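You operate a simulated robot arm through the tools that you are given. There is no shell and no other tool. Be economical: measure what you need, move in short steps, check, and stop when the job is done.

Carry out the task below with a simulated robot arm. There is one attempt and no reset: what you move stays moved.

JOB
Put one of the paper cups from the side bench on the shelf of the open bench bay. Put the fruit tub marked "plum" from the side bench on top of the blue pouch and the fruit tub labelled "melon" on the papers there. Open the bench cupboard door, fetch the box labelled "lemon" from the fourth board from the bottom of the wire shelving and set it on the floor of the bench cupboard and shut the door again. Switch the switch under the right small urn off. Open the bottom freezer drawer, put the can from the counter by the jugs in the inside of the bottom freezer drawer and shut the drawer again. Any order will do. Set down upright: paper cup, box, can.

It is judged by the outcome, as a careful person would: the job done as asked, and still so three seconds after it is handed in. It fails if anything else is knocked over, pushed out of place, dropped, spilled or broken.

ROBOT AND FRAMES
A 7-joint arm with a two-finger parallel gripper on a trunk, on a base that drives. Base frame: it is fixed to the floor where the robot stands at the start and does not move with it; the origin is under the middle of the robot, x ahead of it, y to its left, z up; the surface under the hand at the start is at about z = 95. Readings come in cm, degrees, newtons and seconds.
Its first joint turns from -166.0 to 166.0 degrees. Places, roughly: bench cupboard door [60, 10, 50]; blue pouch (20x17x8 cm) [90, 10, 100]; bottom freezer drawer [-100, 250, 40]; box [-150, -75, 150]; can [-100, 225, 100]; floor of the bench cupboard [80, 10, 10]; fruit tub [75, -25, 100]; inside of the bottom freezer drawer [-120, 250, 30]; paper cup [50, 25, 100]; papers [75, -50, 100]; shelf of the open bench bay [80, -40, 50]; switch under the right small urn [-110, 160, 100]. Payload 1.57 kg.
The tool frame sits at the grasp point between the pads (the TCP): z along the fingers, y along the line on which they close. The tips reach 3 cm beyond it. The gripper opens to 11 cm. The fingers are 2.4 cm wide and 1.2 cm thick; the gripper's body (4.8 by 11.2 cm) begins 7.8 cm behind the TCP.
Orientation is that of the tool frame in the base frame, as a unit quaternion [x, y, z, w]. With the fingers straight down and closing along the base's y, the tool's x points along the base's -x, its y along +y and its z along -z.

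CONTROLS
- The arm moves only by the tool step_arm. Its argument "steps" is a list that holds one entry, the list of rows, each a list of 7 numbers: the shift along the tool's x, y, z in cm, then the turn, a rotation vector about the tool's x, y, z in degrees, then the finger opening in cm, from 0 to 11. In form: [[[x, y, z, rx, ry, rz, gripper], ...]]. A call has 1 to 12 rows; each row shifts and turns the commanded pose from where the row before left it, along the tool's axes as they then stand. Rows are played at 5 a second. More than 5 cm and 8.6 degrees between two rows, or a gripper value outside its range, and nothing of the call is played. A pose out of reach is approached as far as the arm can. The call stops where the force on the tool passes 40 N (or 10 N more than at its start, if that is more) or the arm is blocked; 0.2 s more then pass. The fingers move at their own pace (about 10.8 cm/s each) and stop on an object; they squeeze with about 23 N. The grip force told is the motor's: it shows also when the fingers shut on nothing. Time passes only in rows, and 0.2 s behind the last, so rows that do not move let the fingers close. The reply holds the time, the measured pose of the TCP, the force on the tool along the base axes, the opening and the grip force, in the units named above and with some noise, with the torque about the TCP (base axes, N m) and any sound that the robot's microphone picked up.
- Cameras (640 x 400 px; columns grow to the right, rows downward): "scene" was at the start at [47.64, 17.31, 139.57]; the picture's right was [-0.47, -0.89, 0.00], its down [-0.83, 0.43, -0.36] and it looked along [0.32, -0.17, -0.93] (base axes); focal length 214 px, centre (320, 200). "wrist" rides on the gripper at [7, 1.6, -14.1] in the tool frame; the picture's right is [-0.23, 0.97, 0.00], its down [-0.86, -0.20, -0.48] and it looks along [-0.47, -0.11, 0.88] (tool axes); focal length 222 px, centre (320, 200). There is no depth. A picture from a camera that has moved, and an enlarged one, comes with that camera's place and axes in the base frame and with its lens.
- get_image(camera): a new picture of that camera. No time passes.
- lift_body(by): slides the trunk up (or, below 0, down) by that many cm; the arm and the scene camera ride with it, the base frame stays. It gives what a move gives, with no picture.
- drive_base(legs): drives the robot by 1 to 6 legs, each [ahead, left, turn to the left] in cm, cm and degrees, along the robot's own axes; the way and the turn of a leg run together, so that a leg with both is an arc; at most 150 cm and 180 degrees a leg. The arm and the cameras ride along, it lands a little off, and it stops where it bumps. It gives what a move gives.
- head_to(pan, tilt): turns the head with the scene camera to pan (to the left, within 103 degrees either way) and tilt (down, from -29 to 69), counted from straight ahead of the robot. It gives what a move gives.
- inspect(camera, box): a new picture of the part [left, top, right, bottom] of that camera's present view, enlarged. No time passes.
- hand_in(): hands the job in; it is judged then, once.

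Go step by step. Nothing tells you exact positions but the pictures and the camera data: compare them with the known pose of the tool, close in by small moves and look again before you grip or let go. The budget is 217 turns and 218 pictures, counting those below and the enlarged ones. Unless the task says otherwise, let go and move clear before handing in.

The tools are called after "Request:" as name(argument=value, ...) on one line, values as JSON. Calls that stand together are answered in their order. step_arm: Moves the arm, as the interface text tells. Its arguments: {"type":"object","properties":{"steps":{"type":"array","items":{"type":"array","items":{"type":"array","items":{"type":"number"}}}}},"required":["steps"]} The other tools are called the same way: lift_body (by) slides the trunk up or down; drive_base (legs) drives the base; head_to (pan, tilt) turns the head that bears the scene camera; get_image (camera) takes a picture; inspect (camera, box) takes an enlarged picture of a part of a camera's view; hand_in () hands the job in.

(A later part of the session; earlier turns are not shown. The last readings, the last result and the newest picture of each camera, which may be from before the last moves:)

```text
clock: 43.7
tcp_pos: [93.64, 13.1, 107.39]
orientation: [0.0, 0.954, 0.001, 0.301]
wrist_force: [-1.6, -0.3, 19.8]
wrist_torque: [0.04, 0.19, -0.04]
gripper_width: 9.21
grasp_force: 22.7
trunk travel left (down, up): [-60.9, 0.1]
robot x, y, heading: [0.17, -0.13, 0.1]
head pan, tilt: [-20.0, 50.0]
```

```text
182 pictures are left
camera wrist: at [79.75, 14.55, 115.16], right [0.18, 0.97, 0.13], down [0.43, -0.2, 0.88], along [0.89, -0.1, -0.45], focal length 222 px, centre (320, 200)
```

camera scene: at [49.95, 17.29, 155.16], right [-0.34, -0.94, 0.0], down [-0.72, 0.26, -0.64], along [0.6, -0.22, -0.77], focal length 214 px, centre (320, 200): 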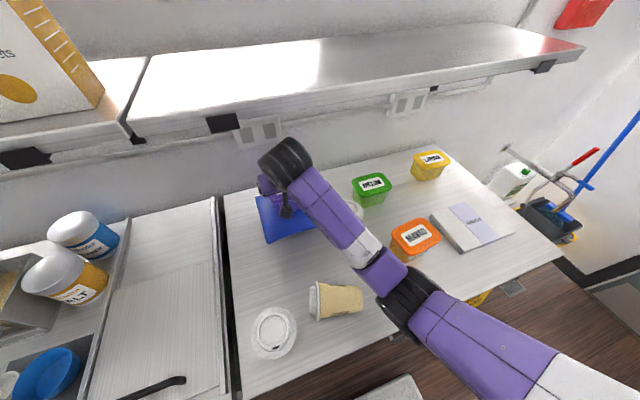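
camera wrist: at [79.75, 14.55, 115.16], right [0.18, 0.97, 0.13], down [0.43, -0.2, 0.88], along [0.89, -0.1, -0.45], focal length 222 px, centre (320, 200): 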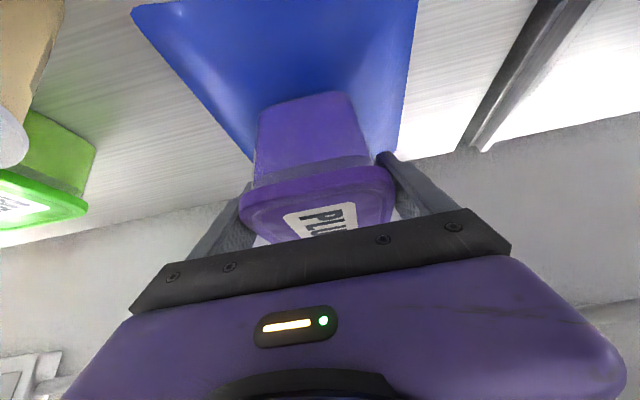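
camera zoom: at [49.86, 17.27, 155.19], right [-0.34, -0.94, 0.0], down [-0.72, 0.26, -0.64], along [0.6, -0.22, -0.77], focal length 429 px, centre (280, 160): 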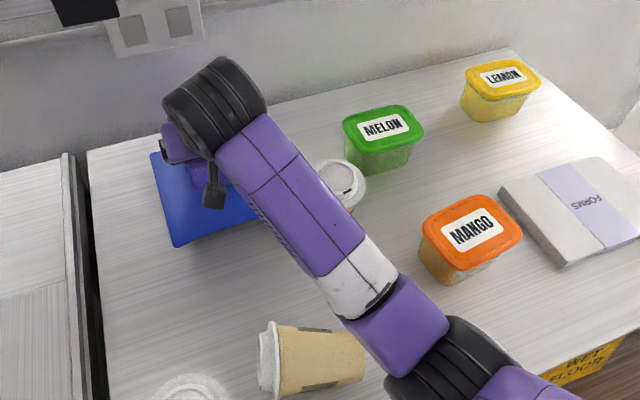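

Contact came at about z=108.6 and the tub slid a little in the grip; it sits on the pouch. I ease up and open.

Request:
step_arm(steps=[[[-0.2, 0, -0.3, 0, 0, 0, 0], [0, 0, 0, 0, 0, 0, 9.8], [0, 0, 0, 0, 0, 0, 11], [0, 0, 0, 0, 0, 0, 11]]])

Request:
get_image(camera="wrist")

```text
clock: 44.7
tcp_pos: [93.65, 13.12, 107.71]
orientation: [-0.003, 0.954, 0.002, 0.3]
wrist_force: [-0.9, 0.5, -0.2]
wrist_torque: [-0.05, -0.01, -0.01]
gripper_width: 11.0
grasp_force: 0.0
trunk travel left (down, up): [-60.9, 0.1]
robot x, y, heading: [-0.52, 0.42, -0.2]
head pan, tilt: [-20.0, 50.0]
```

```text
181 pictures are left
camera wrist: at [79.79, 14.55, 115.43], right [0.18, 0.97, 0.13], down [0.43, -0.2, 0.88], along [0.88, -0.1, -0.45], focal length 222 px, centre (320, 200)
```

wrist: 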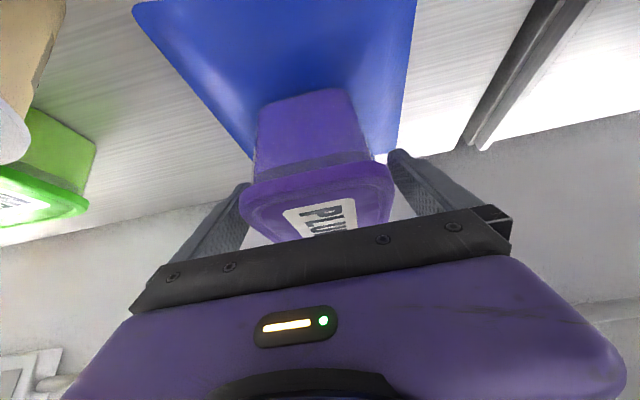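

Request:
step_arm(steps=[[[0, 0, -1, 0, 0, 0, 11], [0, 0, -1.5, 0, 0, 0, 11], [0, 0, -2, 0, 0, 0, 11], [0, 0, -2.5, 0, 0, 0, 11], [0, 0, -3, 0, 0, 0, 11]]])

Request:
get_image(camera="scene")

Request:
get_image(camera="wrist")

```text
clock: 45.9
tcp_pos: [87.83, 13.15, 116.1]
orientation: [-0.002, 0.954, 0.001, 0.299]
wrist_force: [0.1, -0.1, -0.6]
wrist_torque: [0.0, 0.0, -0.01]
gripper_width: 11.0
grasp_force: 0.2
trunk travel left (down, up): [-60.9, 0.1]
robot x, y, heading: [-0.03, 0.12, 0.2]
head pan, tilt: [-20.0, 50.0]
```

```text
180 pictures are left
camera scene: at [49.95, 17.28, 155.15], right [-0.34, -0.94, 0.0], down [-0.72, 0.26, -0.64], along [0.6, -0.22, -0.77], focal length 214 px, centre (320, 200)
```

scene: 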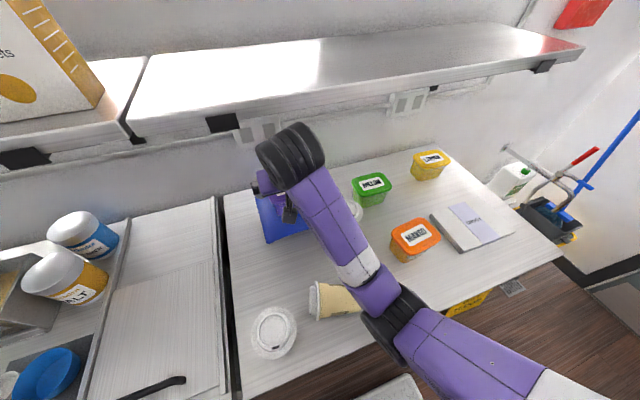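

```text
179 pictures are left
camera wrist: at [74.03, 14.59, 123.61], right [0.18, 0.97, 0.13], down [0.43, -0.2, 0.88], along [0.89, -0.1, -0.45], focal length 222 px, centre (320, 200)
```

wrist: 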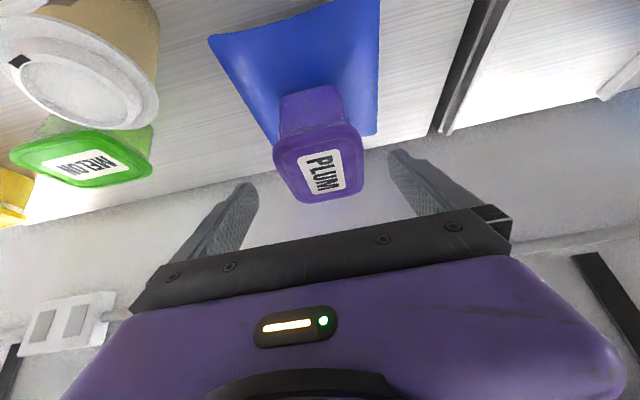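

Plum sits on the pouch. I back away 28 cm so the arm clears the bench items, and then study melon, papers and the fallen cup.

Request:
drive_base(legs=[[-28, 0, 0]])

Request:
get_image(camera="scene")

Request:
get_image(camera="wrist")

```text
clock: 47.9
tcp_pos: [59.61, 12.85, 116.04]
orientation: [-0.001, 0.954, 0.002, 0.3]
wrist_force: [0.0, 0.2, 0.6]
wrist_torque: [-0.04, 0.01, 0.02]
gripper_width: 11.02
grasp_force: 0.0
trunk travel left (down, up): [-60.9, 0.1]
robot x, y, heading: [-28.45, 0.03, 0.2]
head pan, tilt: [-20.0, 50.0]
```

```text
178 pictures are left
camera scene: at [21.71, 17.17, 155.15], right [-0.34, -0.94, 0.0], down [-0.72, 0.26, -0.64], along [0.6, -0.22, -0.77], focal length 214 px, centre (320, 200)
```

scene: 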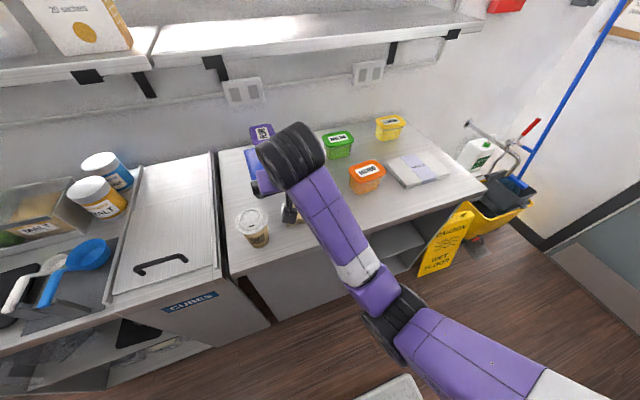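

```text
177 pictures are left
camera wrist: at [45.82, 14.4, 123.59], right [0.19, 0.97, 0.13], down [0.43, -0.2, 0.88], along [0.88, -0.11, -0.45], focal length 222 px, centre (320, 200)
```

wrist: 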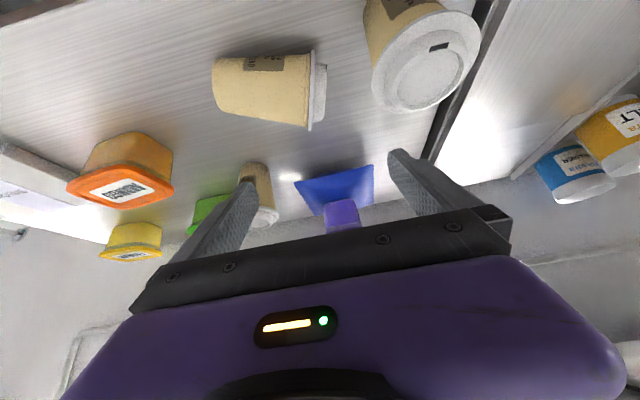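

The fallen cup lies with its lid toward +y at about (64,14) and base at (61,2). I'll turn the tool so its x axis points from lid to base, and check above it.

Request:
step_arm(steps=[[[0, 0, 0, 0, 7, 0, 11], [0, 0, 0, 0, 7, 0, 11], [0, 0, 0, 0, 7, 0, 11], [0, 0, 0, 0, 7, 0, 11], [0, 0, 0, 0, 7, 0, 11]]])

Request:
step_arm(steps=[[[0, 0, 0, 0, 0, -8.2, 11], [0, 0, 0, 0, 0, -8.2, 11], [0, 0, 0, 0, 0, -8.2, 11], [0, 0, 0, 0, 0, -8.2, 11], [0, 0, 0, 0, 0, -8.2, 11], [0, 0, 0, 0, 0, -8.2, 11], [0, 0, 0, 0, 0, -8.2, 11], [0, 0, 0, 0, 0, -8.2, 11], [0, 0, 0, 0, 0, -8.1, 11], [0, 0, 0, 0, 0, 0, 11]]])

Request:
get_image(camera="wrist")

Request:
get_image(camera="scene")

```text
clock: 49.1
tcp_pos: [59.55, 12.8, 115.98]
orientation: [0.0, 0.971, 0.001, 0.241]
wrist_force: [0.5, -1.1, -0.3]
wrist_torque: [0.03, -0.02, -0.01]
gripper_width: 11.02
grasp_force: 0.0
out of reach, approached as far as the arm can: row 2, 3, 4, 5
trunk travel left (down, up): [-60.9, 0.1]
robot x, y, heading: [-28.45, 0.02, -0.1]
head pan, tilt: [-20.0, 50.0]
```

```text
clock: 51.3
tcp_pos: [59.6, 12.87, 115.85]
orientation: [-0.582, 0.776, -0.145, 0.193]
wrist_force: [0.5, 0.4, -0.1]
wrist_torque: [0.0, -0.01, 0.0]
gripper_width: 11.02
grasp_force: 0.1
trunk travel left (down, up): [-60.9, 0.1]
robot x, y, heading: [-28.05, 0.2, -0.4]
head pan, tilt: [-20.0, 50.0]
```

```text
176 pictures are left
camera wrist: at [49.91, 6.53, 126.82], right [-0.77, 0.49, -0.41], down [0.16, 0.76, 0.63], along [0.62, 0.42, -0.67], focal length 222 px, centre (320, 200)
```

wrist: 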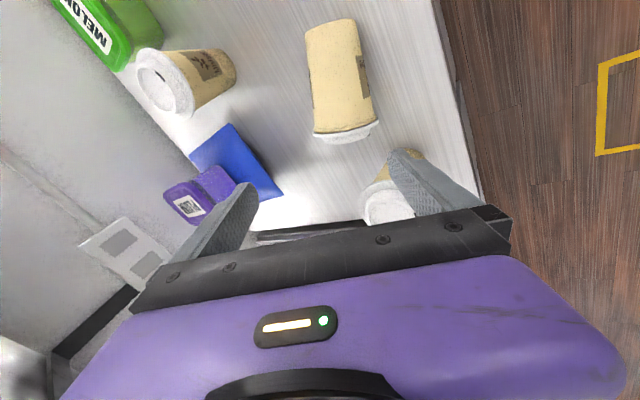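

```text
175 pictures are left
camera scene: at [21.69, 17.17, 155.16], right [-0.34, -0.94, 0.0], down [-0.72, 0.26, -0.64], along [0.6, -0.22, -0.77], focal length 214 px, centre (320, 200)
```

scene: 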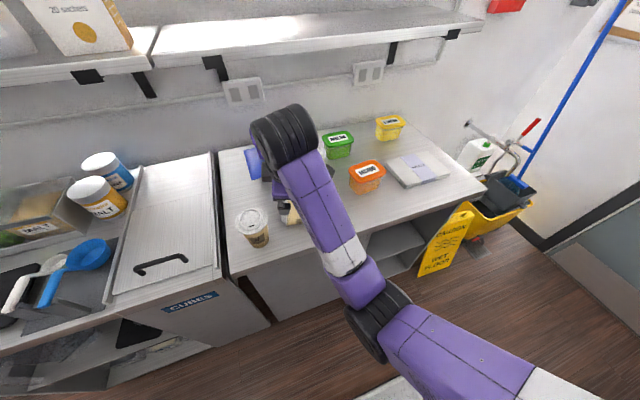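

Request:
drive_base(legs=[[9, 0, 0]])

Request:
step_arm(steps=[[[2.1, 1.2, -0.9, 0, 0, 0, 11], [2.1, 1.2, -0.9, 0, 0, 0, 11], [2.0, 1.2, -0.9, 0, 0, 0, 11], [0, 0, 0, -6.7, 2.0, 0, 11], [0, 0, 0, -6.7, 2.0, 0, 11], [0, 0, 0, -6.7, 2.0, 0, 11], [0, 0, 0, -6.7, 2.0, 0, 11], [0, 0, 0, 0, 0, 0, 11]]])

Request:
get_image(camera="wrist")

Request:
get_image(camera="scene")

```text
clock: 52.4
tcp_pos: [68.61, 12.83, 115.97]
orientation: [-0.581, 0.777, -0.144, 0.194]
wrist_force: [-0.7, 0.1, -0.3]
wrist_torque: [0.02, 0.0, -0.02]
gripper_width: 10.99
grasp_force: 0.0
trunk travel left (down, up): [-60.9, 0.1]
robot x, y, heading: [-19.61, 0.21, -0.2]
head pan, tilt: [-20.0, 50.0]
```

```text
clock: 54.2
tcp_pos: [62.78, 7.88, 115.88]
orientation: [-0.6, 0.8, 0.001, -0.001]
wrist_force: [0.1, 0.0, 0.8]
wrist_torque: [0.01, 0.03, -0.02]
gripper_width: 11.01
grasp_force: 0.1
trunk travel left (down, up): [-60.9, 0.1]
robot x, y, heading: [-19.16, 0.11, -0.3]
head pan, tilt: [-20.0, 50.0]
```

```text
174 pictures are left
camera wrist: at [59.27, 1.55, 130.03], right [-0.87, 0.49, 0.0], down [0.43, 0.77, 0.48], along [0.23, 0.42, -0.88], focal length 222 px, centre (320, 200)
```

wrist: 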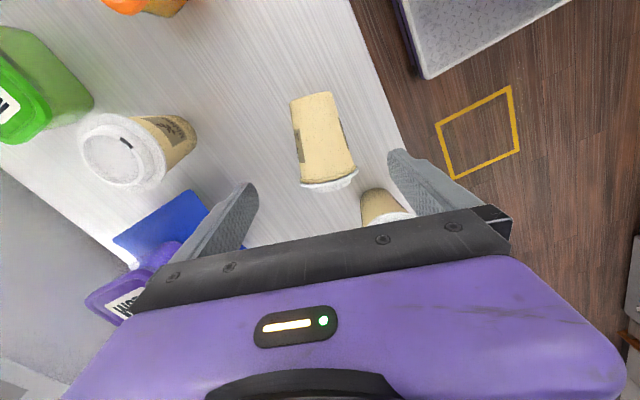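

```text
173 pictures are left
camera scene: at [30.71, 17.11, 155.16], right [-0.35, -0.94, 0.0], down [-0.72, 0.26, -0.64], along [0.6, -0.22, -0.77], focal length 214 px, centre (320, 200)
```

scene: 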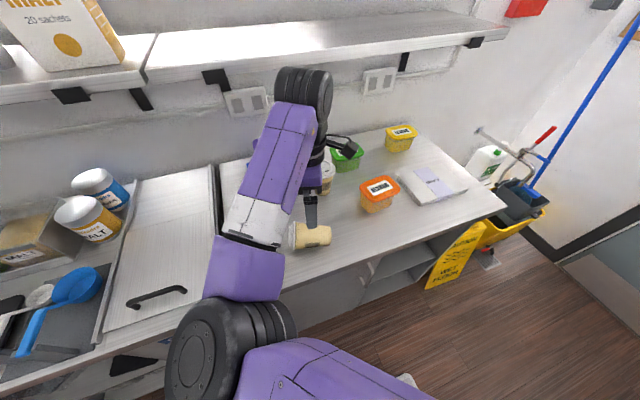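

Request:
step_arm(steps=[[[-0.7, -0.1, 0, 0, 0, 2.7, 11], [0, 0, 2.5, 0, 0, 0, 11], [0, 0, 2.5, 0, 0, 0, 11], [0, 0, 2.5, 0, 0, 0, 11], [0, 0, 0, 0, 0, 0, 11]]])

Request:
get_image(camera="scene")

Request:
get_image(camera="wrist")

```text
clock: 55.4
tcp_pos: [63.01, 8.68, 108.4]
orientation: [-0.581, 0.814, 0.0, 0.0]
wrist_force: [0.1, -0.8, 0.3]
wrist_torque: [0.0, -0.02, -0.02]
gripper_width: 10.99
grasp_force: 0.1
trunk travel left (down, up): [-60.9, 0.1]
robot x, y, heading: [-19.72, 0.09, -0.4]
head pan, tilt: [-20.0, 50.0]
```

```text
172 pictures are left
camera scene: at [30.72, 17.1, 155.16], right [-0.35, -0.94, 0.0], down [-0.72, 0.26, -0.64], along [0.6, -0.22, -0.77], focal length 214 px, centre (320, 200)
```

scene: 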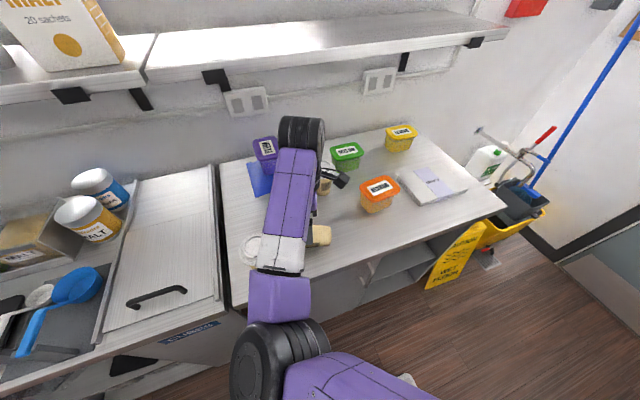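

```text
171 pictures are left
camera wrist: at [59.25, 2.51, 122.56], right [-0.85, 0.53, 0.0], down [0.47, 0.74, 0.48], along [0.25, 0.4, -0.88], focal length 222 px, centre (320, 200)
```

wrist: 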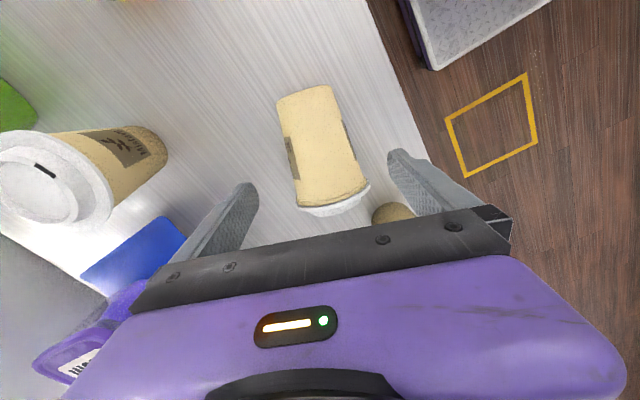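

Request:
step_arm(steps=[[[0, 0.3, 2.5, 0, 0, 0, 11], [0, 0, 2.5, 0, 0, 0, 11], [0, 0, 2.5, 0, 0, 0, 11], [0, 0, 1.6, 0, 0, 0, 11], [0, 0, 0, 0, 0, 0, 11]]])

Request:
get_image(camera="wrist")

Request:
get_image(camera="scene")

```text
clock: 56.6
tcp_pos: [62.62, 8.46, 99.1]
orientation: [-0.58, 0.815, -0.001, -0.001]
wrist_force: [0.1, -1.1, -0.3]
wrist_torque: [-0.03, -0.02, 0.03]
gripper_width: 10.98
grasp_force: 0.0
trunk travel left (down, up): [-60.9, 0.1]
robot x, y, heading: [-19.51, 0.16, -0.2]
head pan, tilt: [-20.0, 50.0]
```

```text
170 pictures are left
camera wrist: at [59.0, 2.38, 113.35], right [-0.85, 0.53, 0.0], down [0.47, 0.74, 0.48], along [0.25, 0.4, -0.88], focal length 222 px, centre (320, 200)
```

wrist: 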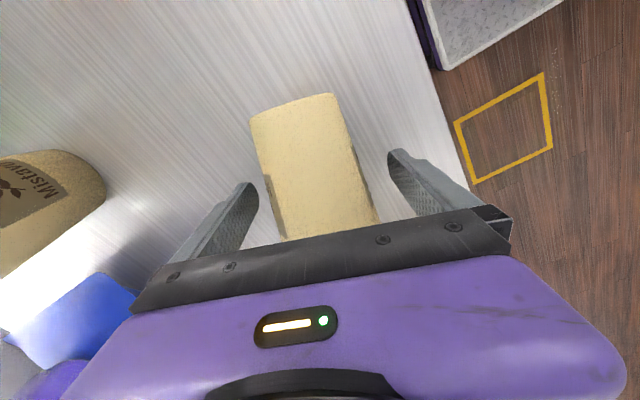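

```text
169 pictures are left
camera scene: at [30.72, 17.1, 155.16], right [-0.35, -0.94, 0.0], down [-0.72, 0.26, -0.64], along [0.6, -0.22, -0.77], focal length 214 px, centre (320, 200)
```

scene: 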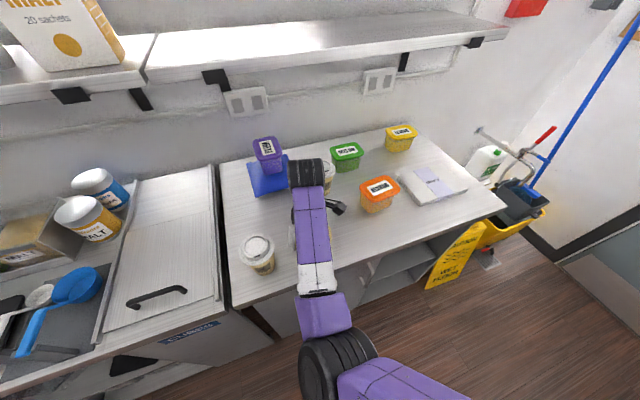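

Request:
step_arm(steps=[[[0, 0, 0, 0, 0, 0, 0], [0, 0, 0, 0, 0, 0, 0], [0, 0, 0, 0, 0, 0, 0], [0, 0, -1, 0, 0, 0, 0], [0, 0, -1.5, 0, 0, 0, 0], [0, 0, -1.5, 0, 0, 0, 0], [0, 0, -1.5, 0, 0, 0, 0], [0, 0, -1.5, 0, 0, 0, 0], [0, 0, -1.5, 0, 0, 0, 0], [0, 0, -1.5, 0, 0, 0, 0], [0, 0, 0, 0, 0, 0, 0]]])

Request:
get_image(camera="wrist")

Request:
get_image(camera="scene")

```text
clock: 59.0
tcp_pos: [62.77, 8.43, 109.39]
orientation: [-0.581, 0.814, -0.001, -0.001]
wrist_force: [0.6, 0.0, 0.2]
wrist_torque: [-0.01, 0.01, 0.02]
gripper_width: 7.01
grasp_force: 22.5
trunk travel left (down, up): [-60.9, 0.1]
robot x, y, heading: [-19.27, 0.02, -0.1]
head pan, tilt: [-20.0, 50.0]
```

```text
168 pictures are left
camera wrist: at [58.99, 2.4, 123.58], right [-0.85, 0.53, 0.0], down [0.47, 0.74, 0.48], along [0.25, 0.4, -0.88], focal length 222 px, centre (320, 200)
```

wrist: 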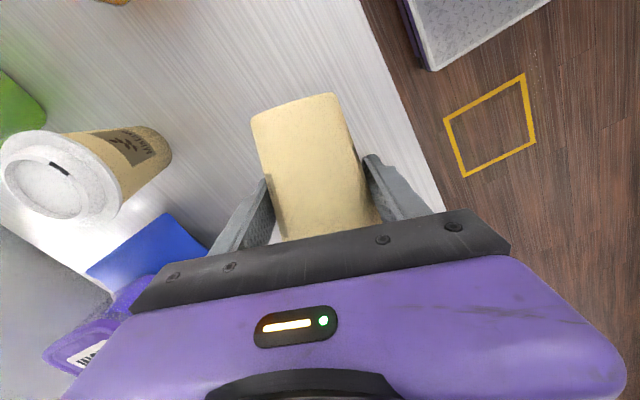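

```text
167 pictures are left
camera scene: at [30.71, 17.11, 155.16], right [-0.35, -0.94, 0.0], down [-0.72, 0.26, -0.64], along [0.6, -0.22, -0.77], focal length 214 px, centre (320, 200)
```

scene: 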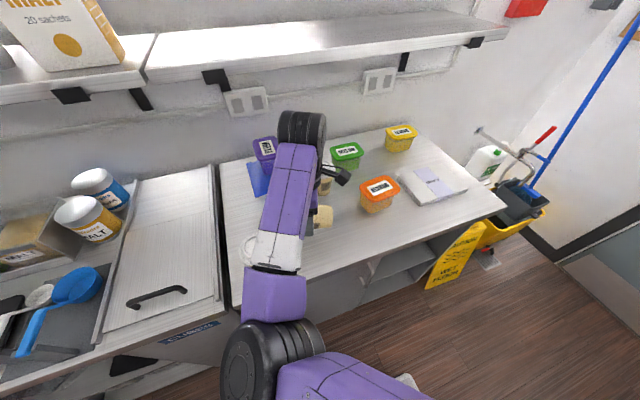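

The cup is held. I back away to get room to turn it upright and to look into the bay under the bench.

Request:
drive_base(legs=[[-27, 0, 0]])

Request:
head_to(pan=-25, tilt=40)

Request:
get_image(camera="scene")

```text
clock: 61.0
tcp_pos: [35.8, 8.81, 109.41]
orientation: [-0.581, 0.814, -0.001, -0.001]
wrist_force: [0.4, 0.4, 0.1]
wrist_torque: [-0.01, 0.02, -0.02]
gripper_width: 7.02
grasp_force: 22.7
trunk travel left (down, up): [-60.9, 0.1]
robot x, y, heading: [-46.39, 0.14, -0.2]
head pan, tilt: [-20.0, 50.0]
stopped in leg 1: the robot was blocked; the commanded pose is now the measured one
```

```text
clock: 61.7
tcp_pos: [35.78, 8.71, 109.37]
orientation: [-0.581, 0.814, 0.0, -0.001]
wrist_force: [0.1, 1.3, -0.5]
wrist_torque: [-0.02, 0.0, 0.0]
gripper_width: 7.01
grasp_force: 22.8
trunk travel left (down, up): [-60.9, 0.1]
robot x, y, heading: [-46.16, 0.31, -0.2]
head pan, tilt: [-25.0, 40.0]
```

```text
166 pictures are left
camera scene: at [4.21, 16.3, 156.57], right [-0.42, -0.91, 0.0], down [-0.58, 0.27, -0.77], along [0.69, -0.33, -0.64], focal length 214 px, centre (320, 200)
```

scene: 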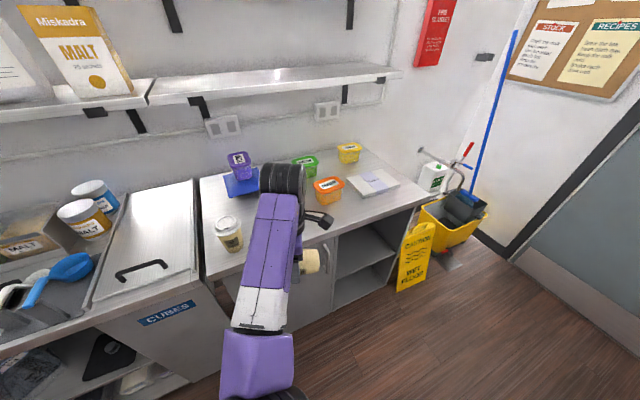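

Request:
inspect(camera="scene", box=[280, 190, 460, 320])

Request:
head_to(pan=100, tilt=60)

Request:
get_image(camera="scene")

```text
3.08 times, centred on (370, 255) of scene
camera zoom: at [4.21, 16.3, 156.57], right [-0.42, -0.91, 0.0], down [-0.58, 0.27, -0.77], along [0.69, -0.33, -0.64], focal length 660 px, centre (166, 31)
```

zoom: 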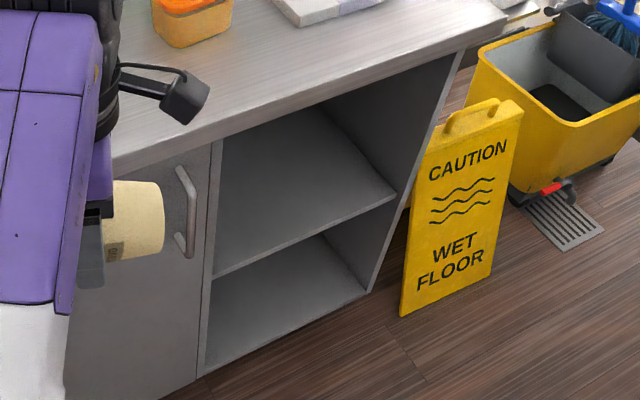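

```text
clock: 63.8
tcp_pos: [35.99, 8.74, 109.4]
orientation: [-0.581, 0.814, -0.001, -0.001]
wrist_force: [0.0, -0.4, 0.0]
wrist_torque: [0.02, 0.02, 0.0]
gripper_width: 6.97
grasp_force: 23.4
trunk travel left (down, up): [-60.9, 0.1]
robot x, y, heading: [-46.39, -0.05, -0.1]
head pan, tilt: [100.0, 60.0]
```

```text
164 pictures are left
camera scene: at [-4.62, 26.48, 153.9], right [0.99, 0.17, 0.0], down [0.15, -0.85, -0.5], along [-0.09, 0.49, -0.87], focal length 214 px, centre (320, 200)
```

scene: 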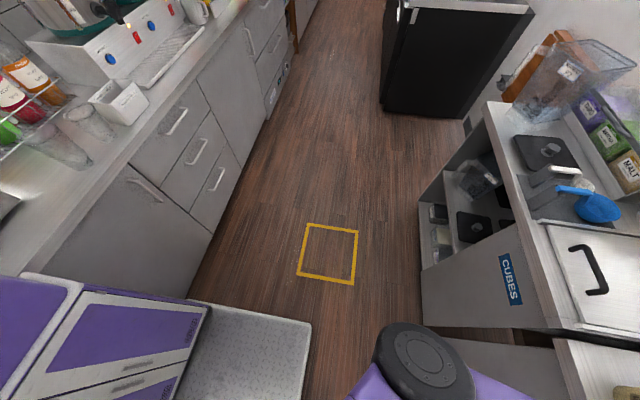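

Bay shelf is at about z=52, x from 54, y from -16 to -55. I now turn the cup upright: undo the yaw, then pitch the tool to horizontal.

Request:
step_arm(steps=[[[0, 0, 0, 0, 0, 7.9, 0], [0, 0, 0, 0, 0, 7.9, 0], [0, 0, 0, 0, 0, 7.9, 0], [0, 0, 0, 0, 0, 7.9, 0], [0, 0, 0, 0, 0, 7.9, 0], [0, 0, 0, 0, 0, 7.9, 0], [0, 0, 0, 0, 0, 7.9, 0], [0, 0, 0, 0, 0, 7.9, 0], [0, 0, 0, 0, 0, 7.8, 0]]])

Request:
step_arm(steps=[[[0, 0, 0, 0, -8.2, 0, 0], [0, 0, 0, 0, -8.2, 0, 0], [0, 0, 0, 0, -8.2, 0, 0], [0, 0, 0, 0, -8.2, 0, 0], [0, 0, 0, 0, -8.2, 0, 0], [0, 0, 0, 0, -8.2, 0, 0], [0, 0, 0, 0, -8.2, 0, 0], [0, 0, 0, 0, -8.2, 0, 0], [0, 0, 0, 0, -8.2, 0, 0], [0, 0, 0, 0, -8.2, 0, 0], [0, 0, 0, 0, -8.0, 0, 0]]])

Request:
head_to(pan=-20, tilt=45)

Request:
get_image(camera="scene")

Request:
get_image(camera="wrist")

```text
clock: 65.8
tcp_pos: [35.88, 8.74, 109.32]
orientation: [0.001, 1.0, -0.001, -0.001]
wrist_force: [-0.8, -0.1, 0.8]
wrist_torque: [0.0, 0.01, -0.02]
gripper_width: 6.99
grasp_force: 23.1
trunk travel left (down, up): [-60.9, 0.1]
robot x, y, heading: [-46.25, -0.04, 0.0]
head pan, tilt: [100.0, 60.0]
```

```text
clock: 68.2
tcp_pos: [35.87, 8.69, 109.3]
orientation: [-0.002, 0.707, 0.001, 0.707]
wrist_force: [-0.6, -0.1, 0.7]
wrist_torque: [-0.01, 0.0, -0.01]
gripper_width: 6.99
grasp_force: 22.8
trunk travel left (down, up): [-60.9, 0.1]
robot x, y, heading: [-46.13, 0.01, -0.2]
head pan, tilt: [100.0, 60.0]
```

```text
clock: 70.2
tcp_pos: [35.82, 8.71, 109.48]
orientation: [0.0, 0.707, 0.0, 0.707]
wrist_force: [-0.1, 0.2, 0.6]
wrist_torque: [0.01, 0.03, 0.02]
gripper_width: 6.97
grasp_force: 23.4
trunk travel left (down, up): [-60.9, 0.1]
robot x, y, heading: [-46.12, -0.39, -0.3]
head pan, tilt: [-20.0, 45.0]
```

```text
163 pictures are left
camera scene: at [4.15, 17.11, 155.85], right [-0.34, -0.94, 0.0], down [-0.66, 0.24, -0.71], along [0.66, -0.24, -0.71], focal length 214 px, centre (320, 200)
```

scene: 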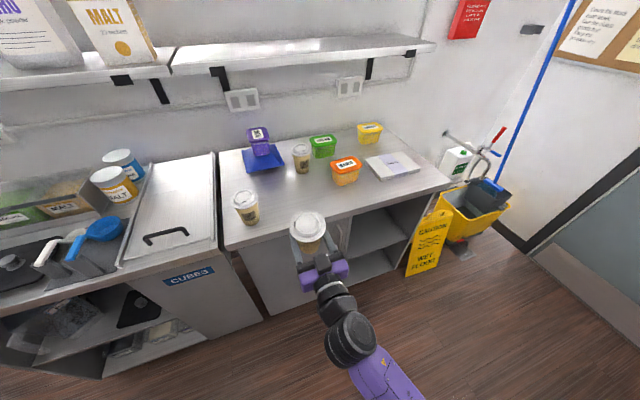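

```text
162 pictures are left
camera wrist: at [21.7, 10.23, 102.44], right [0.0, 0.97, 0.23], down [-0.48, -0.2, 0.86], along [0.88, -0.11, 0.47], focal length 222 px, centre (320, 200)
```

wrist: 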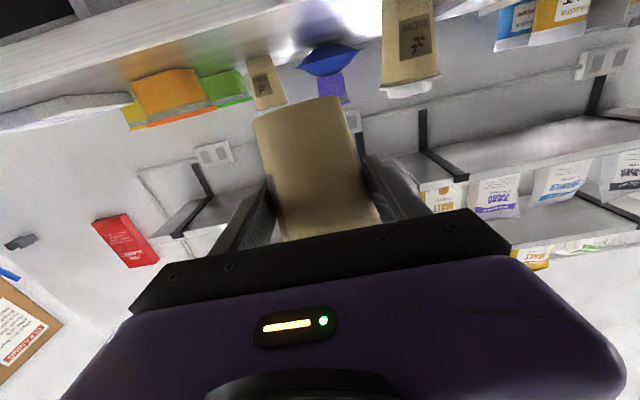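

Request:
drive_base(legs=[[4, 0, 0]])

Request:
head_to(pan=-100, tilt=45)

Request:
get_image(camera="scene")

```text
clock: 71.0
tcp_pos: [39.81, 8.75, 109.42]
orientation: [-0.001, 0.707, 0.0, 0.707]
wrist_force: [0.4, -0.4, -0.2]
wrist_torque: [0.03, -0.01, -0.04]
gripper_width: 6.97
grasp_force: 23.4
trunk travel left (down, up): [-60.9, 0.1]
robot x, y, heading: [-42.05, 0.37, -0.1]
head pan, tilt: [-20.0, 45.0]
```

```text
clock: 72.6
tcp_pos: [39.82, 8.77, 109.3]
orientation: [-0.001, 0.707, -0.001, 0.707]
wrist_force: [-0.5, 0.0, -0.8]
wrist_torque: [0.0, 0.04, -0.04]
gripper_width: 6.96
grasp_force: 22.8
trunk travel left (down, up): [-60.9, 0.1]
robot x, y, heading: [-42.07, 0.03, 0.0]
head pan, tilt: [-100.0, 45.0]
```

```text
161 pictures are left
camera scene: at [-0.91, 11.89, 155.85], right [-0.98, 0.18, 0.0], down [0.12, 0.7, -0.71], along [-0.12, -0.7, -0.71], focal length 214 px, centre (320, 200)
```

scene: 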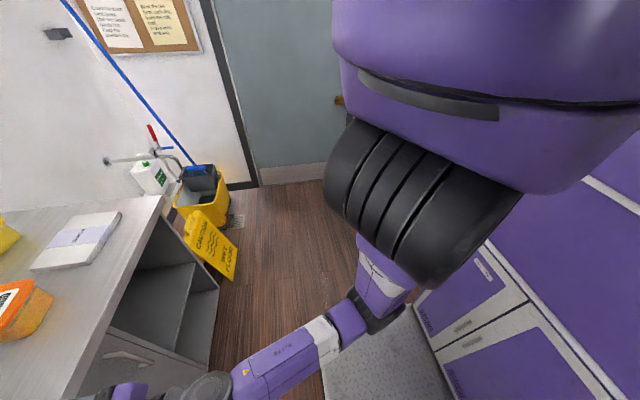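

Request:
drive_base(legs=[[0, -43, 0]])

Request:
lift_body(by=-47)

Request:
head_to(pan=0, tilt=40)

Request:
get_image(camera="scene")

Request:
get_image(camera="wrist")

```text
clock: 75.2
tcp_pos: [40.02, -34.21, 109.36]
orientation: [-0.004, 0.707, 0.004, 0.707]
wrist_force: [-0.7, 0.0, 0.0]
wrist_torque: [-0.02, 0.03, 0.02]
gripper_width: 6.96
grasp_force: 22.7
trunk travel left (down, up): [-60.9, 0.1]
robot x, y, heading: [-42.47, -43.8, 0.2]
head pan, tilt: [-100.0, 45.0]
```

```text
refused: -47 is not a number from -40 to 40
```

```text
clock: 77.0
tcp_pos: [39.88, -34.26, 109.42]
orientation: [-0.005, 0.707, 0.004, 0.707]
wrist_force: [-0.2, -0.6, -0.4]
wrist_torque: [-0.01, 0.01, 0.01]
gripper_width: 6.96
grasp_force: 23.1
trunk travel left (down, up): [-60.9, 0.1]
robot x, y, heading: [-41.73, -43.82, 0.6]
head pan, tilt: [0.0, 40.0]
```

```text
160 pictures are left
camera scene: at [8.94, -23.44, 156.58], right [0.01, -1.0, 0.0], down [-0.64, -0.01, -0.77], along [0.77, 0.01, -0.64], focal length 214 px, centre (320, 200)
```

scene: 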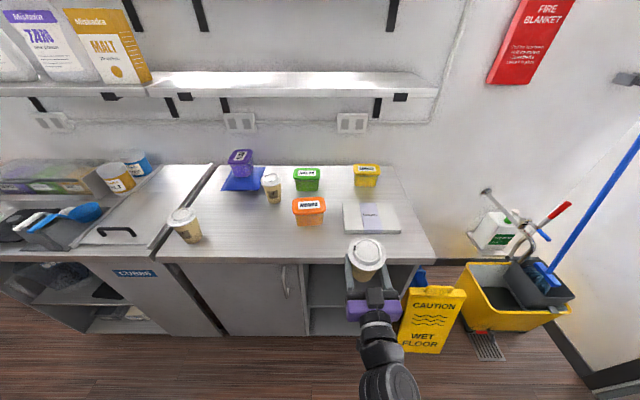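

```text
159 pictures are left
camera wrist: at [25.73, -32.89, 102.42], right [-0.01, 0.97, 0.23], down [-0.48, -0.2, 0.86], along [0.88, -0.1, 0.47], focal length 222 px, centre (320, 200)
```

wrist: 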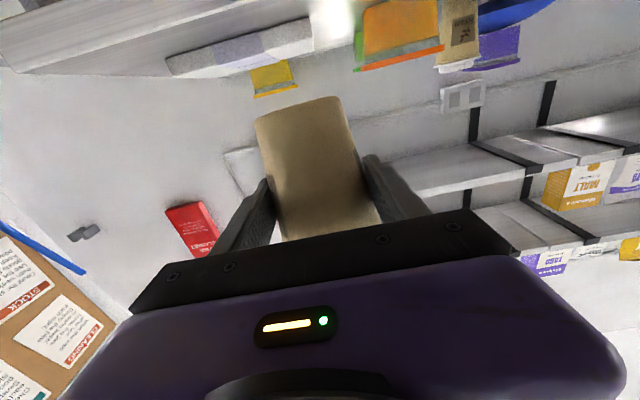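

Request:
lift_body(by=-30)

Request:
lift_body(by=-17.5)

Request:
head_to(pan=0, tilt=25)

Request:
get_image(camera="scene")

Request:
get_image(camera="wrist")

```text
clock: 80.0
tcp_pos: [39.87, -34.28, 79.29]
orientation: [-0.006, 0.707, 0.004, 0.707]
wrist_force: [0.3, 0.6, -0.1]
wrist_torque: [0.0, 0.02, 0.0]
gripper_width: 6.93
grasp_force: 22.8
trunk travel left (down, up): [-30.9, 30.1]
robot x, y, heading: [-42.2, -43.75, 0.4]
head pan, tilt: [0.0, 40.0]
```

```text
clock: 82.0
tcp_pos: [39.82, -34.27, 61.76]
orientation: [-0.006, 0.707, 0.003, 0.707]
wrist_force: [0.5, 0.2, 0.6]
wrist_torque: [-0.03, 0.0, 0.01]
gripper_width: 6.94
grasp_force: 22.9
trunk travel left (down, up): [-13.4, 47.6]
robot x, y, heading: [-42.05, -43.61, 0.4]
head pan, tilt: [0.0, 40.0]
```

```text
clock: 82.7
tcp_pos: [39.73, -34.23, 61.86]
orientation: [-0.005, 0.707, 0.004, 0.707]
wrist_force: [-0.6, -0.4, -1.5]
wrist_torque: [0.0, -0.01, -0.03]
gripper_width: 6.9
grasp_force: 22.6
trunk travel left (down, up): [-13.4, 47.6]
robot x, y, heading: [-41.88, -43.8, 0.8]
head pan, tilt: [0.0, 25.0]
```

```text
158 pictures are left
camera scene: at [9.65, -23.43, 111.4], right [0.01, -1.0, 0.0], down [-0.42, 0.0, -0.91], along [0.91, 0.01, -0.42], focal length 214 px, centre (320, 200)
```

scene: 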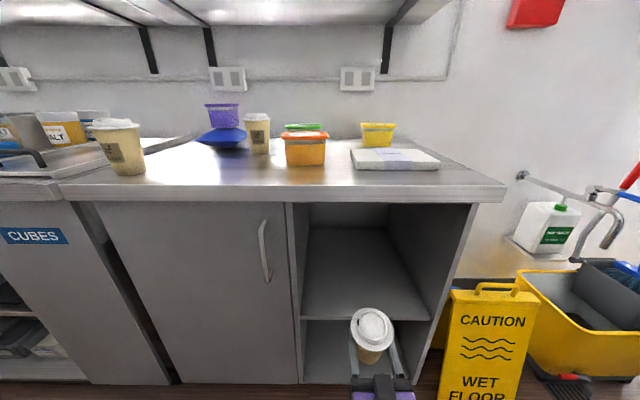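

```text
157 pictures are left
camera wrist: at [25.73, -32.89, 54.93], right [-0.01, 0.97, 0.23], down [-0.48, -0.2, 0.86], along [0.88, -0.1, 0.47], focal length 222 px, centre (320, 200)
```

wrist: 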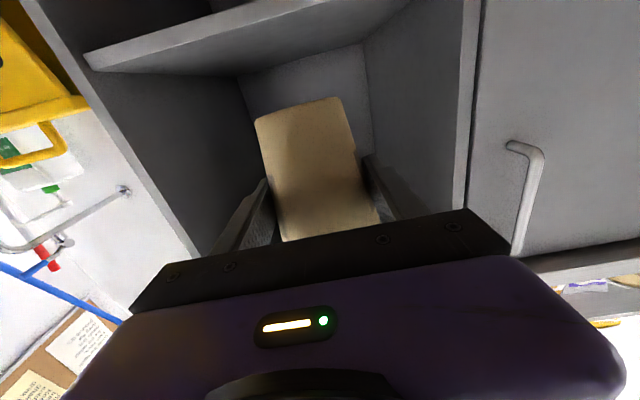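

Bay shelf spans y -18 to -57 with its front edge at about (54, z 51). I drive forward to bring the cup over the shelf.

Request:
drive_base(legs=[[23.5, 0, 0]])

Request:
get_image(camera="wrist")

Request:
head_to(pan=-10, tilt=45)

Request:
get_image(camera="scene")

```text
clock: 84.5
tcp_pos: [63.3, -33.84, 61.94]
orientation: [-0.006, 0.707, 0.005, 0.707]
wrist_force: [0.3, 0.1, 0.5]
wrist_torque: [-0.01, -0.01, -0.01]
gripper_width: 6.91
grasp_force: 23.3
trunk travel left (down, up): [-13.4, 47.6]
robot x, y, heading: [-18.42, -43.56, 0.3]
head pan, tilt: [0.0, 25.0]
```

```text
156 pictures are left
camera wrist: at [49.2, -32.58, 54.92], right [-0.01, 0.97, 0.23], down [-0.48, -0.21, 0.86], along [0.88, -0.1, 0.47], focal length 222 px, centre (320, 200)
```

wrist: 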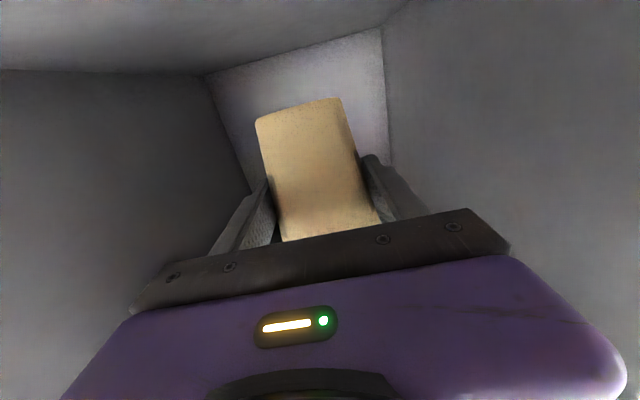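

```text
clock: 85.3
tcp_pos: [63.32, -33.82, 61.81]
orientation: [-0.006, 0.707, 0.004, 0.707]
wrist_force: [1.0, 0.1, 0.0]
wrist_torque: [0.02, -0.02, 0.01]
gripper_width: 6.94
grasp_force: 23.2
trunk travel left (down, up): [-13.4, 47.6]
robot x, y, heading: [-18.63, -43.49, 0.5]
head pan, tilt: [-10.0, 45.0]
```

```text
155 pictures are left
camera scene: at [31.92, -24.56, 108.36], right [-0.16, -0.99, 0.0], down [-0.7, 0.12, -0.71], along [0.7, -0.12, -0.71], focal length 214 px, centre (320, 200)
```

scene: 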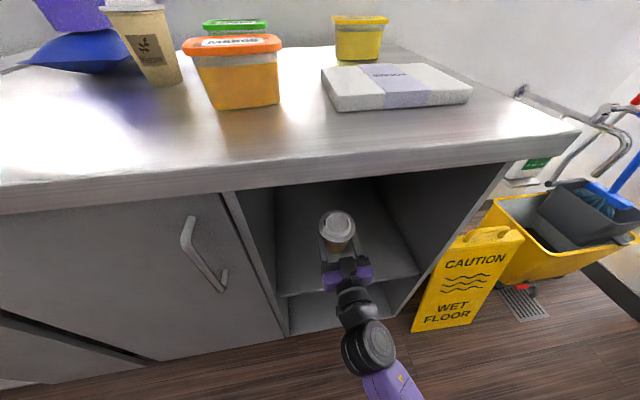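

Request:
step_arm(steps=[[[0, 0, 1.5, 0, 0, 0, 0], [0, 0, 1.5, 0, 0, 0, 0], [1, 0, 0, 0, 0, 0, 0], [1, 0, 0, 0, 0, 0, 0], [0.7, 0, 0, 0, 0, 0, 0], [0.5, 0, 0, 0, 0, 0, 0], [0.4, 0, 0, 0, 0, 0, 0], [0, 0, 0, 0, 0, 0, 0]]])

Request:
get_image(camera="wrist")

Request:
inspect(camera="scene", box=[260, 180, 440, 330])

```text
clock: 87.1
tcp_pos: [66.32, -33.95, 58.34]
orientation: [-0.006, 0.707, 0.004, 0.707]
wrist_force: [0.1, 0.5, 0.2]
wrist_torque: [-0.01, 0.04, 0.02]
gripper_width: 6.88
grasp_force: 23.1
trunk travel left (down, up): [-13.4, 47.6]
robot x, y, heading: [-18.88, -43.48, 0.4]
head pan, tilt: [-10.0, 45.0]
```

```text
154 pictures are left
camera wrist: at [52.22, -32.6, 51.32], right [-0.01, 0.97, 0.23], down [-0.48, -0.21, 0.86], along [0.88, -0.1, 0.47], focal length 222 px, centre (320, 200)
```

wrist: 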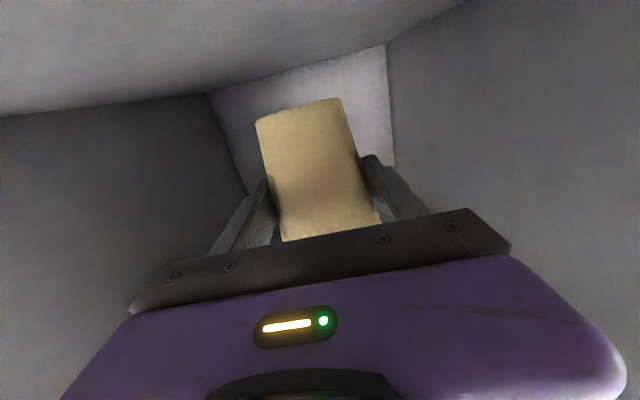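

```text
2.67 times, centred on (350, 255) of scene
camera zoom: at [31.92, -24.56, 108.35], right [-0.16, -0.99, 0.0], down [-0.7, 0.12, -0.71], along [0.7, -0.12, -0.71], focal length 572 px, centre (240, 53)
```

zoom: 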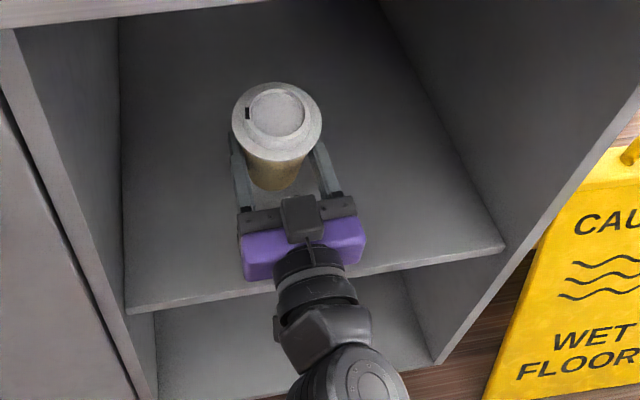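

Request:
step_arm(steps=[[[0.3, 0, 0, 0, 0, 0, 0], [0.3, 0, 0, 0, 0, 0, 0], [0.3, 0, 0, 0, 0, 0, 0], [0, 0, 0, 0, 0, 0, 0]]])

Request:
step_arm(steps=[[[0.3, 0, 0, 0, 0, 0, 0], [0.3, 0, 0, 0, 0, 0, 0], [0, 0, 0, 0, 0, 0, 0]]])

```text
clock: 88.1
tcp_pos: [66.22, -33.88, 57.28]
orientation: [-0.005, 0.707, 0.004, 0.707]
wrist_force: [0.3, 0.5, 0.1]
wrist_torque: [-0.02, 0.03, 0.02]
gripper_width: 6.87
grasp_force: 23.1
trunk travel left (down, up): [-13.4, 47.6]
robot x, y, heading: [-18.57, -43.86, 0.6]
head pan, tilt: [-10.0, 45.0]
```

```text
clock: 88.9
tcp_pos: [66.25, -33.92, 56.83]
orientation: [-0.006, 0.707, 0.005, 0.707]
wrist_force: [0.7, -0.2, 0.6]
wrist_torque: [0.0, 0.0, 0.01]
gripper_width: 6.88
grasp_force: 23.1
trunk travel left (down, up): [-13.4, 47.6]
robot x, y, heading: [-18.46, -43.58, 0.6]
head pan, tilt: [-10.0, 45.0]
```

Request:
step_arm(steps=[[[0.3, 0, 0, 0, 0, 0, 0], [0.3, 0, 0, 0, 0, 0, 0], [0, 0, 0, 0, 0, 0, 0]]])

Request:
step_arm(steps=[[[0.3, 0, 0, 0, 0, 0, 0], [0.3, 0, 0, 0, 0, 0, 0], [0, 0, 0, 0, 0, 0, 0]]])

Request:
get_image(camera="wrist")

Request:
inspect(camera="scene", box=[260, 180, 440, 330])

```text
clock: 89.7
tcp_pos: [66.4, -33.87, 56.11]
orientation: [-0.005, 0.707, 0.005, 0.707]
wrist_force: [0.4, 0.4, 0.3]
wrist_torque: [0.02, 0.06, 0.0]
gripper_width: 6.89
grasp_force: 23.1
trunk travel left (down, up): [-13.4, 47.6]
robot x, y, heading: [-18.53, -43.62, 0.7]
head pan, tilt: [-10.0, 45.0]
```

```text
clock: 90.5
tcp_pos: [66.33, -33.84, 55.54]
orientation: [-0.006, 0.707, 0.005, 0.707]
wrist_force: [0.6, 0.2, 0.0]
wrist_torque: [0.01, 0.02, -0.03]
gripper_width: 6.88
grasp_force: 23.3
trunk travel left (down, up): [-13.4, 47.6]
robot x, y, heading: [-18.81, -43.36, 0.4]
head pan, tilt: [-10.0, 45.0]
```

```text
152 pictures are left
camera wrist: at [52.21, -32.52, 48.59], right [-0.01, 0.97, 0.23], down [-0.48, -0.21, 0.86], along [0.88, -0.1, 0.47], focal length 222 px, centre (320, 200)
```

wrist: 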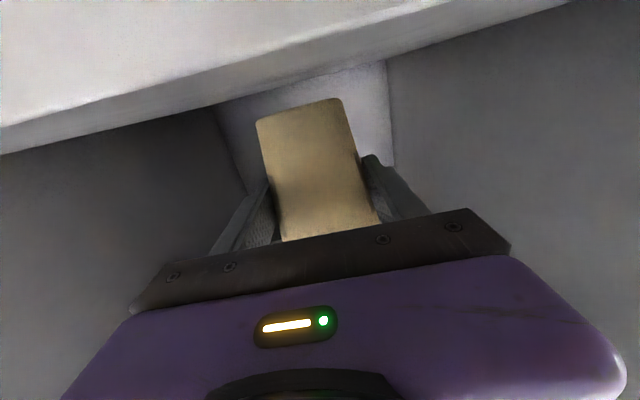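

```text
2.67 times, centred on (350, 255) of scene
camera zoom: at [31.92, -24.56, 108.35], right [-0.16, -0.99, 0.0], down [-0.7, 0.12, -0.71], along [0.7, -0.12, -0.71], focal length 572 px, centre (240, 53)
```

zoom: 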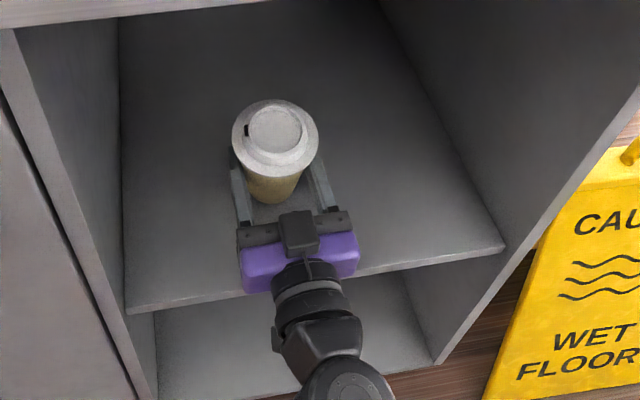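

Request:
step_arm(steps=[[[0.3, 0, 0, 0, 0, 0, 0], [0.3, 0, 0, 0, 0, 0, 0], [0, 0, 0, 0, 0, 0, 0]]])

Request:
step_arm(steps=[[[0.25, 0, 0, 0, 0, 0, 0], [0.25, 0, 0, 0, 0, 0, 0], [0, 0, 0, 0, 0, 0, 0]]])

Request:
inspect(camera="scene", box=[260, 180, 440, 330])

```text
clock: 91.3
tcp_pos: [66.29, -33.95, 54.97]
orientation: [-0.005, 0.707, 0.003, 0.707]
wrist_force: [-0.3, -0.3, -0.2]
wrist_torque: [0.01, 0.0, 0.0]
gripper_width: 6.87
grasp_force: 23.1
trunk travel left (down, up): [-13.4, 47.6]
robot x, y, heading: [-18.48, -43.48, 0.6]
head pan, tilt: [-10.0, 45.0]
```

```text
clock: 92.1
tcp_pos: [66.26, -33.86, 54.32]
orientation: [-0.006, 0.707, 0.005, 0.707]
wrist_force: [-1.2, -0.9, -0.4]
wrist_torque: [-0.04, 0.02, 0.01]
gripper_width: 6.86
grasp_force: 22.8
trunk travel left (down, up): [-13.4, 47.6]
robot x, y, heading: [-18.63, -43.31, 0.3]
head pan, tilt: [-10.0, 45.0]
```

```text
2.67 times, centred on (350, 255) of scene
camera zoom: at [31.92, -24.56, 108.35], right [-0.16, -0.99, 0.0], down [-0.7, 0.12, -0.71], along [0.7, -0.12, -0.71], focal length 572 px, centre (240, 53)
```

zoom: 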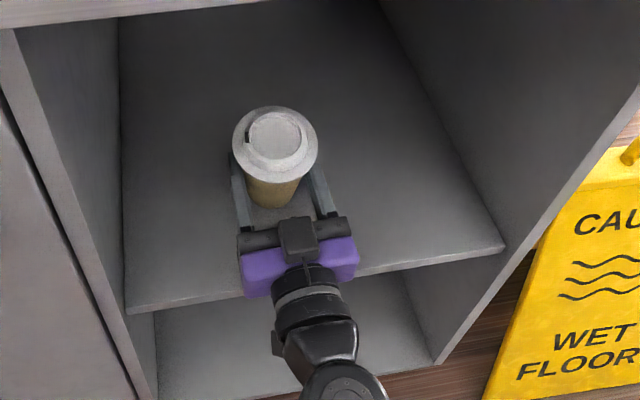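

Request:
step_arm(steps=[[[0.25, 0, 0, 0, 0, 0, 0], [0.25, 0, 0, 0, 0, 0, 0], [0, 0, 0, 0, 0, 0, 0]]])

Request:
step_arm(steps=[[[0.25, 0, 0, 0, 0, 0, 0], [0.25, 0, 0, 0, 0, 0, 0], [0, 0, 0, 0, 0, 0, 0]]])

Request:
get_image(camera="wrist")

```text
clock: 92.9
tcp_pos: [66.43, -33.87, 54.03]
orientation: [-0.005, 0.707, 0.004, 0.707]
wrist_force: [0.4, -0.1, -0.1]
wrist_torque: [0.01, -0.02, 0.03]
gripper_width: 6.84
grasp_force: 22.9
trunk travel left (down, up): [-13.4, 47.6]
robot x, y, heading: [-18.2, -43.67, 0.7]
head pan, tilt: [-10.0, 45.0]
```

```text
clock: 93.7
tcp_pos: [66.36, -33.84, 53.59]
orientation: [-0.006, 0.706, 0.005, 0.708]
wrist_force: [2.4, 1.8, 11.3]
wrist_torque: [0.05, -0.01, -0.01]
gripper_width: 6.72
grasp_force: 23.2
trunk travel left (down, up): [-13.4, 47.6]
robot x, y, heading: [-18.58, -43.41, 0.2]
head pan, tilt: [-10.0, 45.0]
```

```text
149 pictures are left
camera wrist: at [52.16, -32.52, 46.59], right [-0.01, 0.97, 0.23], down [-0.48, -0.21, 0.85], along [0.88, -0.1, 0.47], focal length 222 px, centre (320, 200)
```

wrist: 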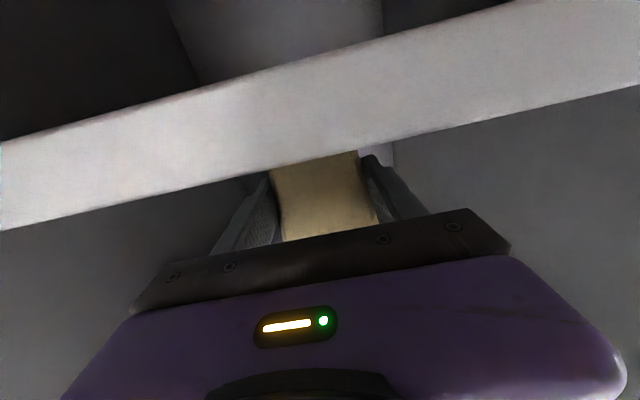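

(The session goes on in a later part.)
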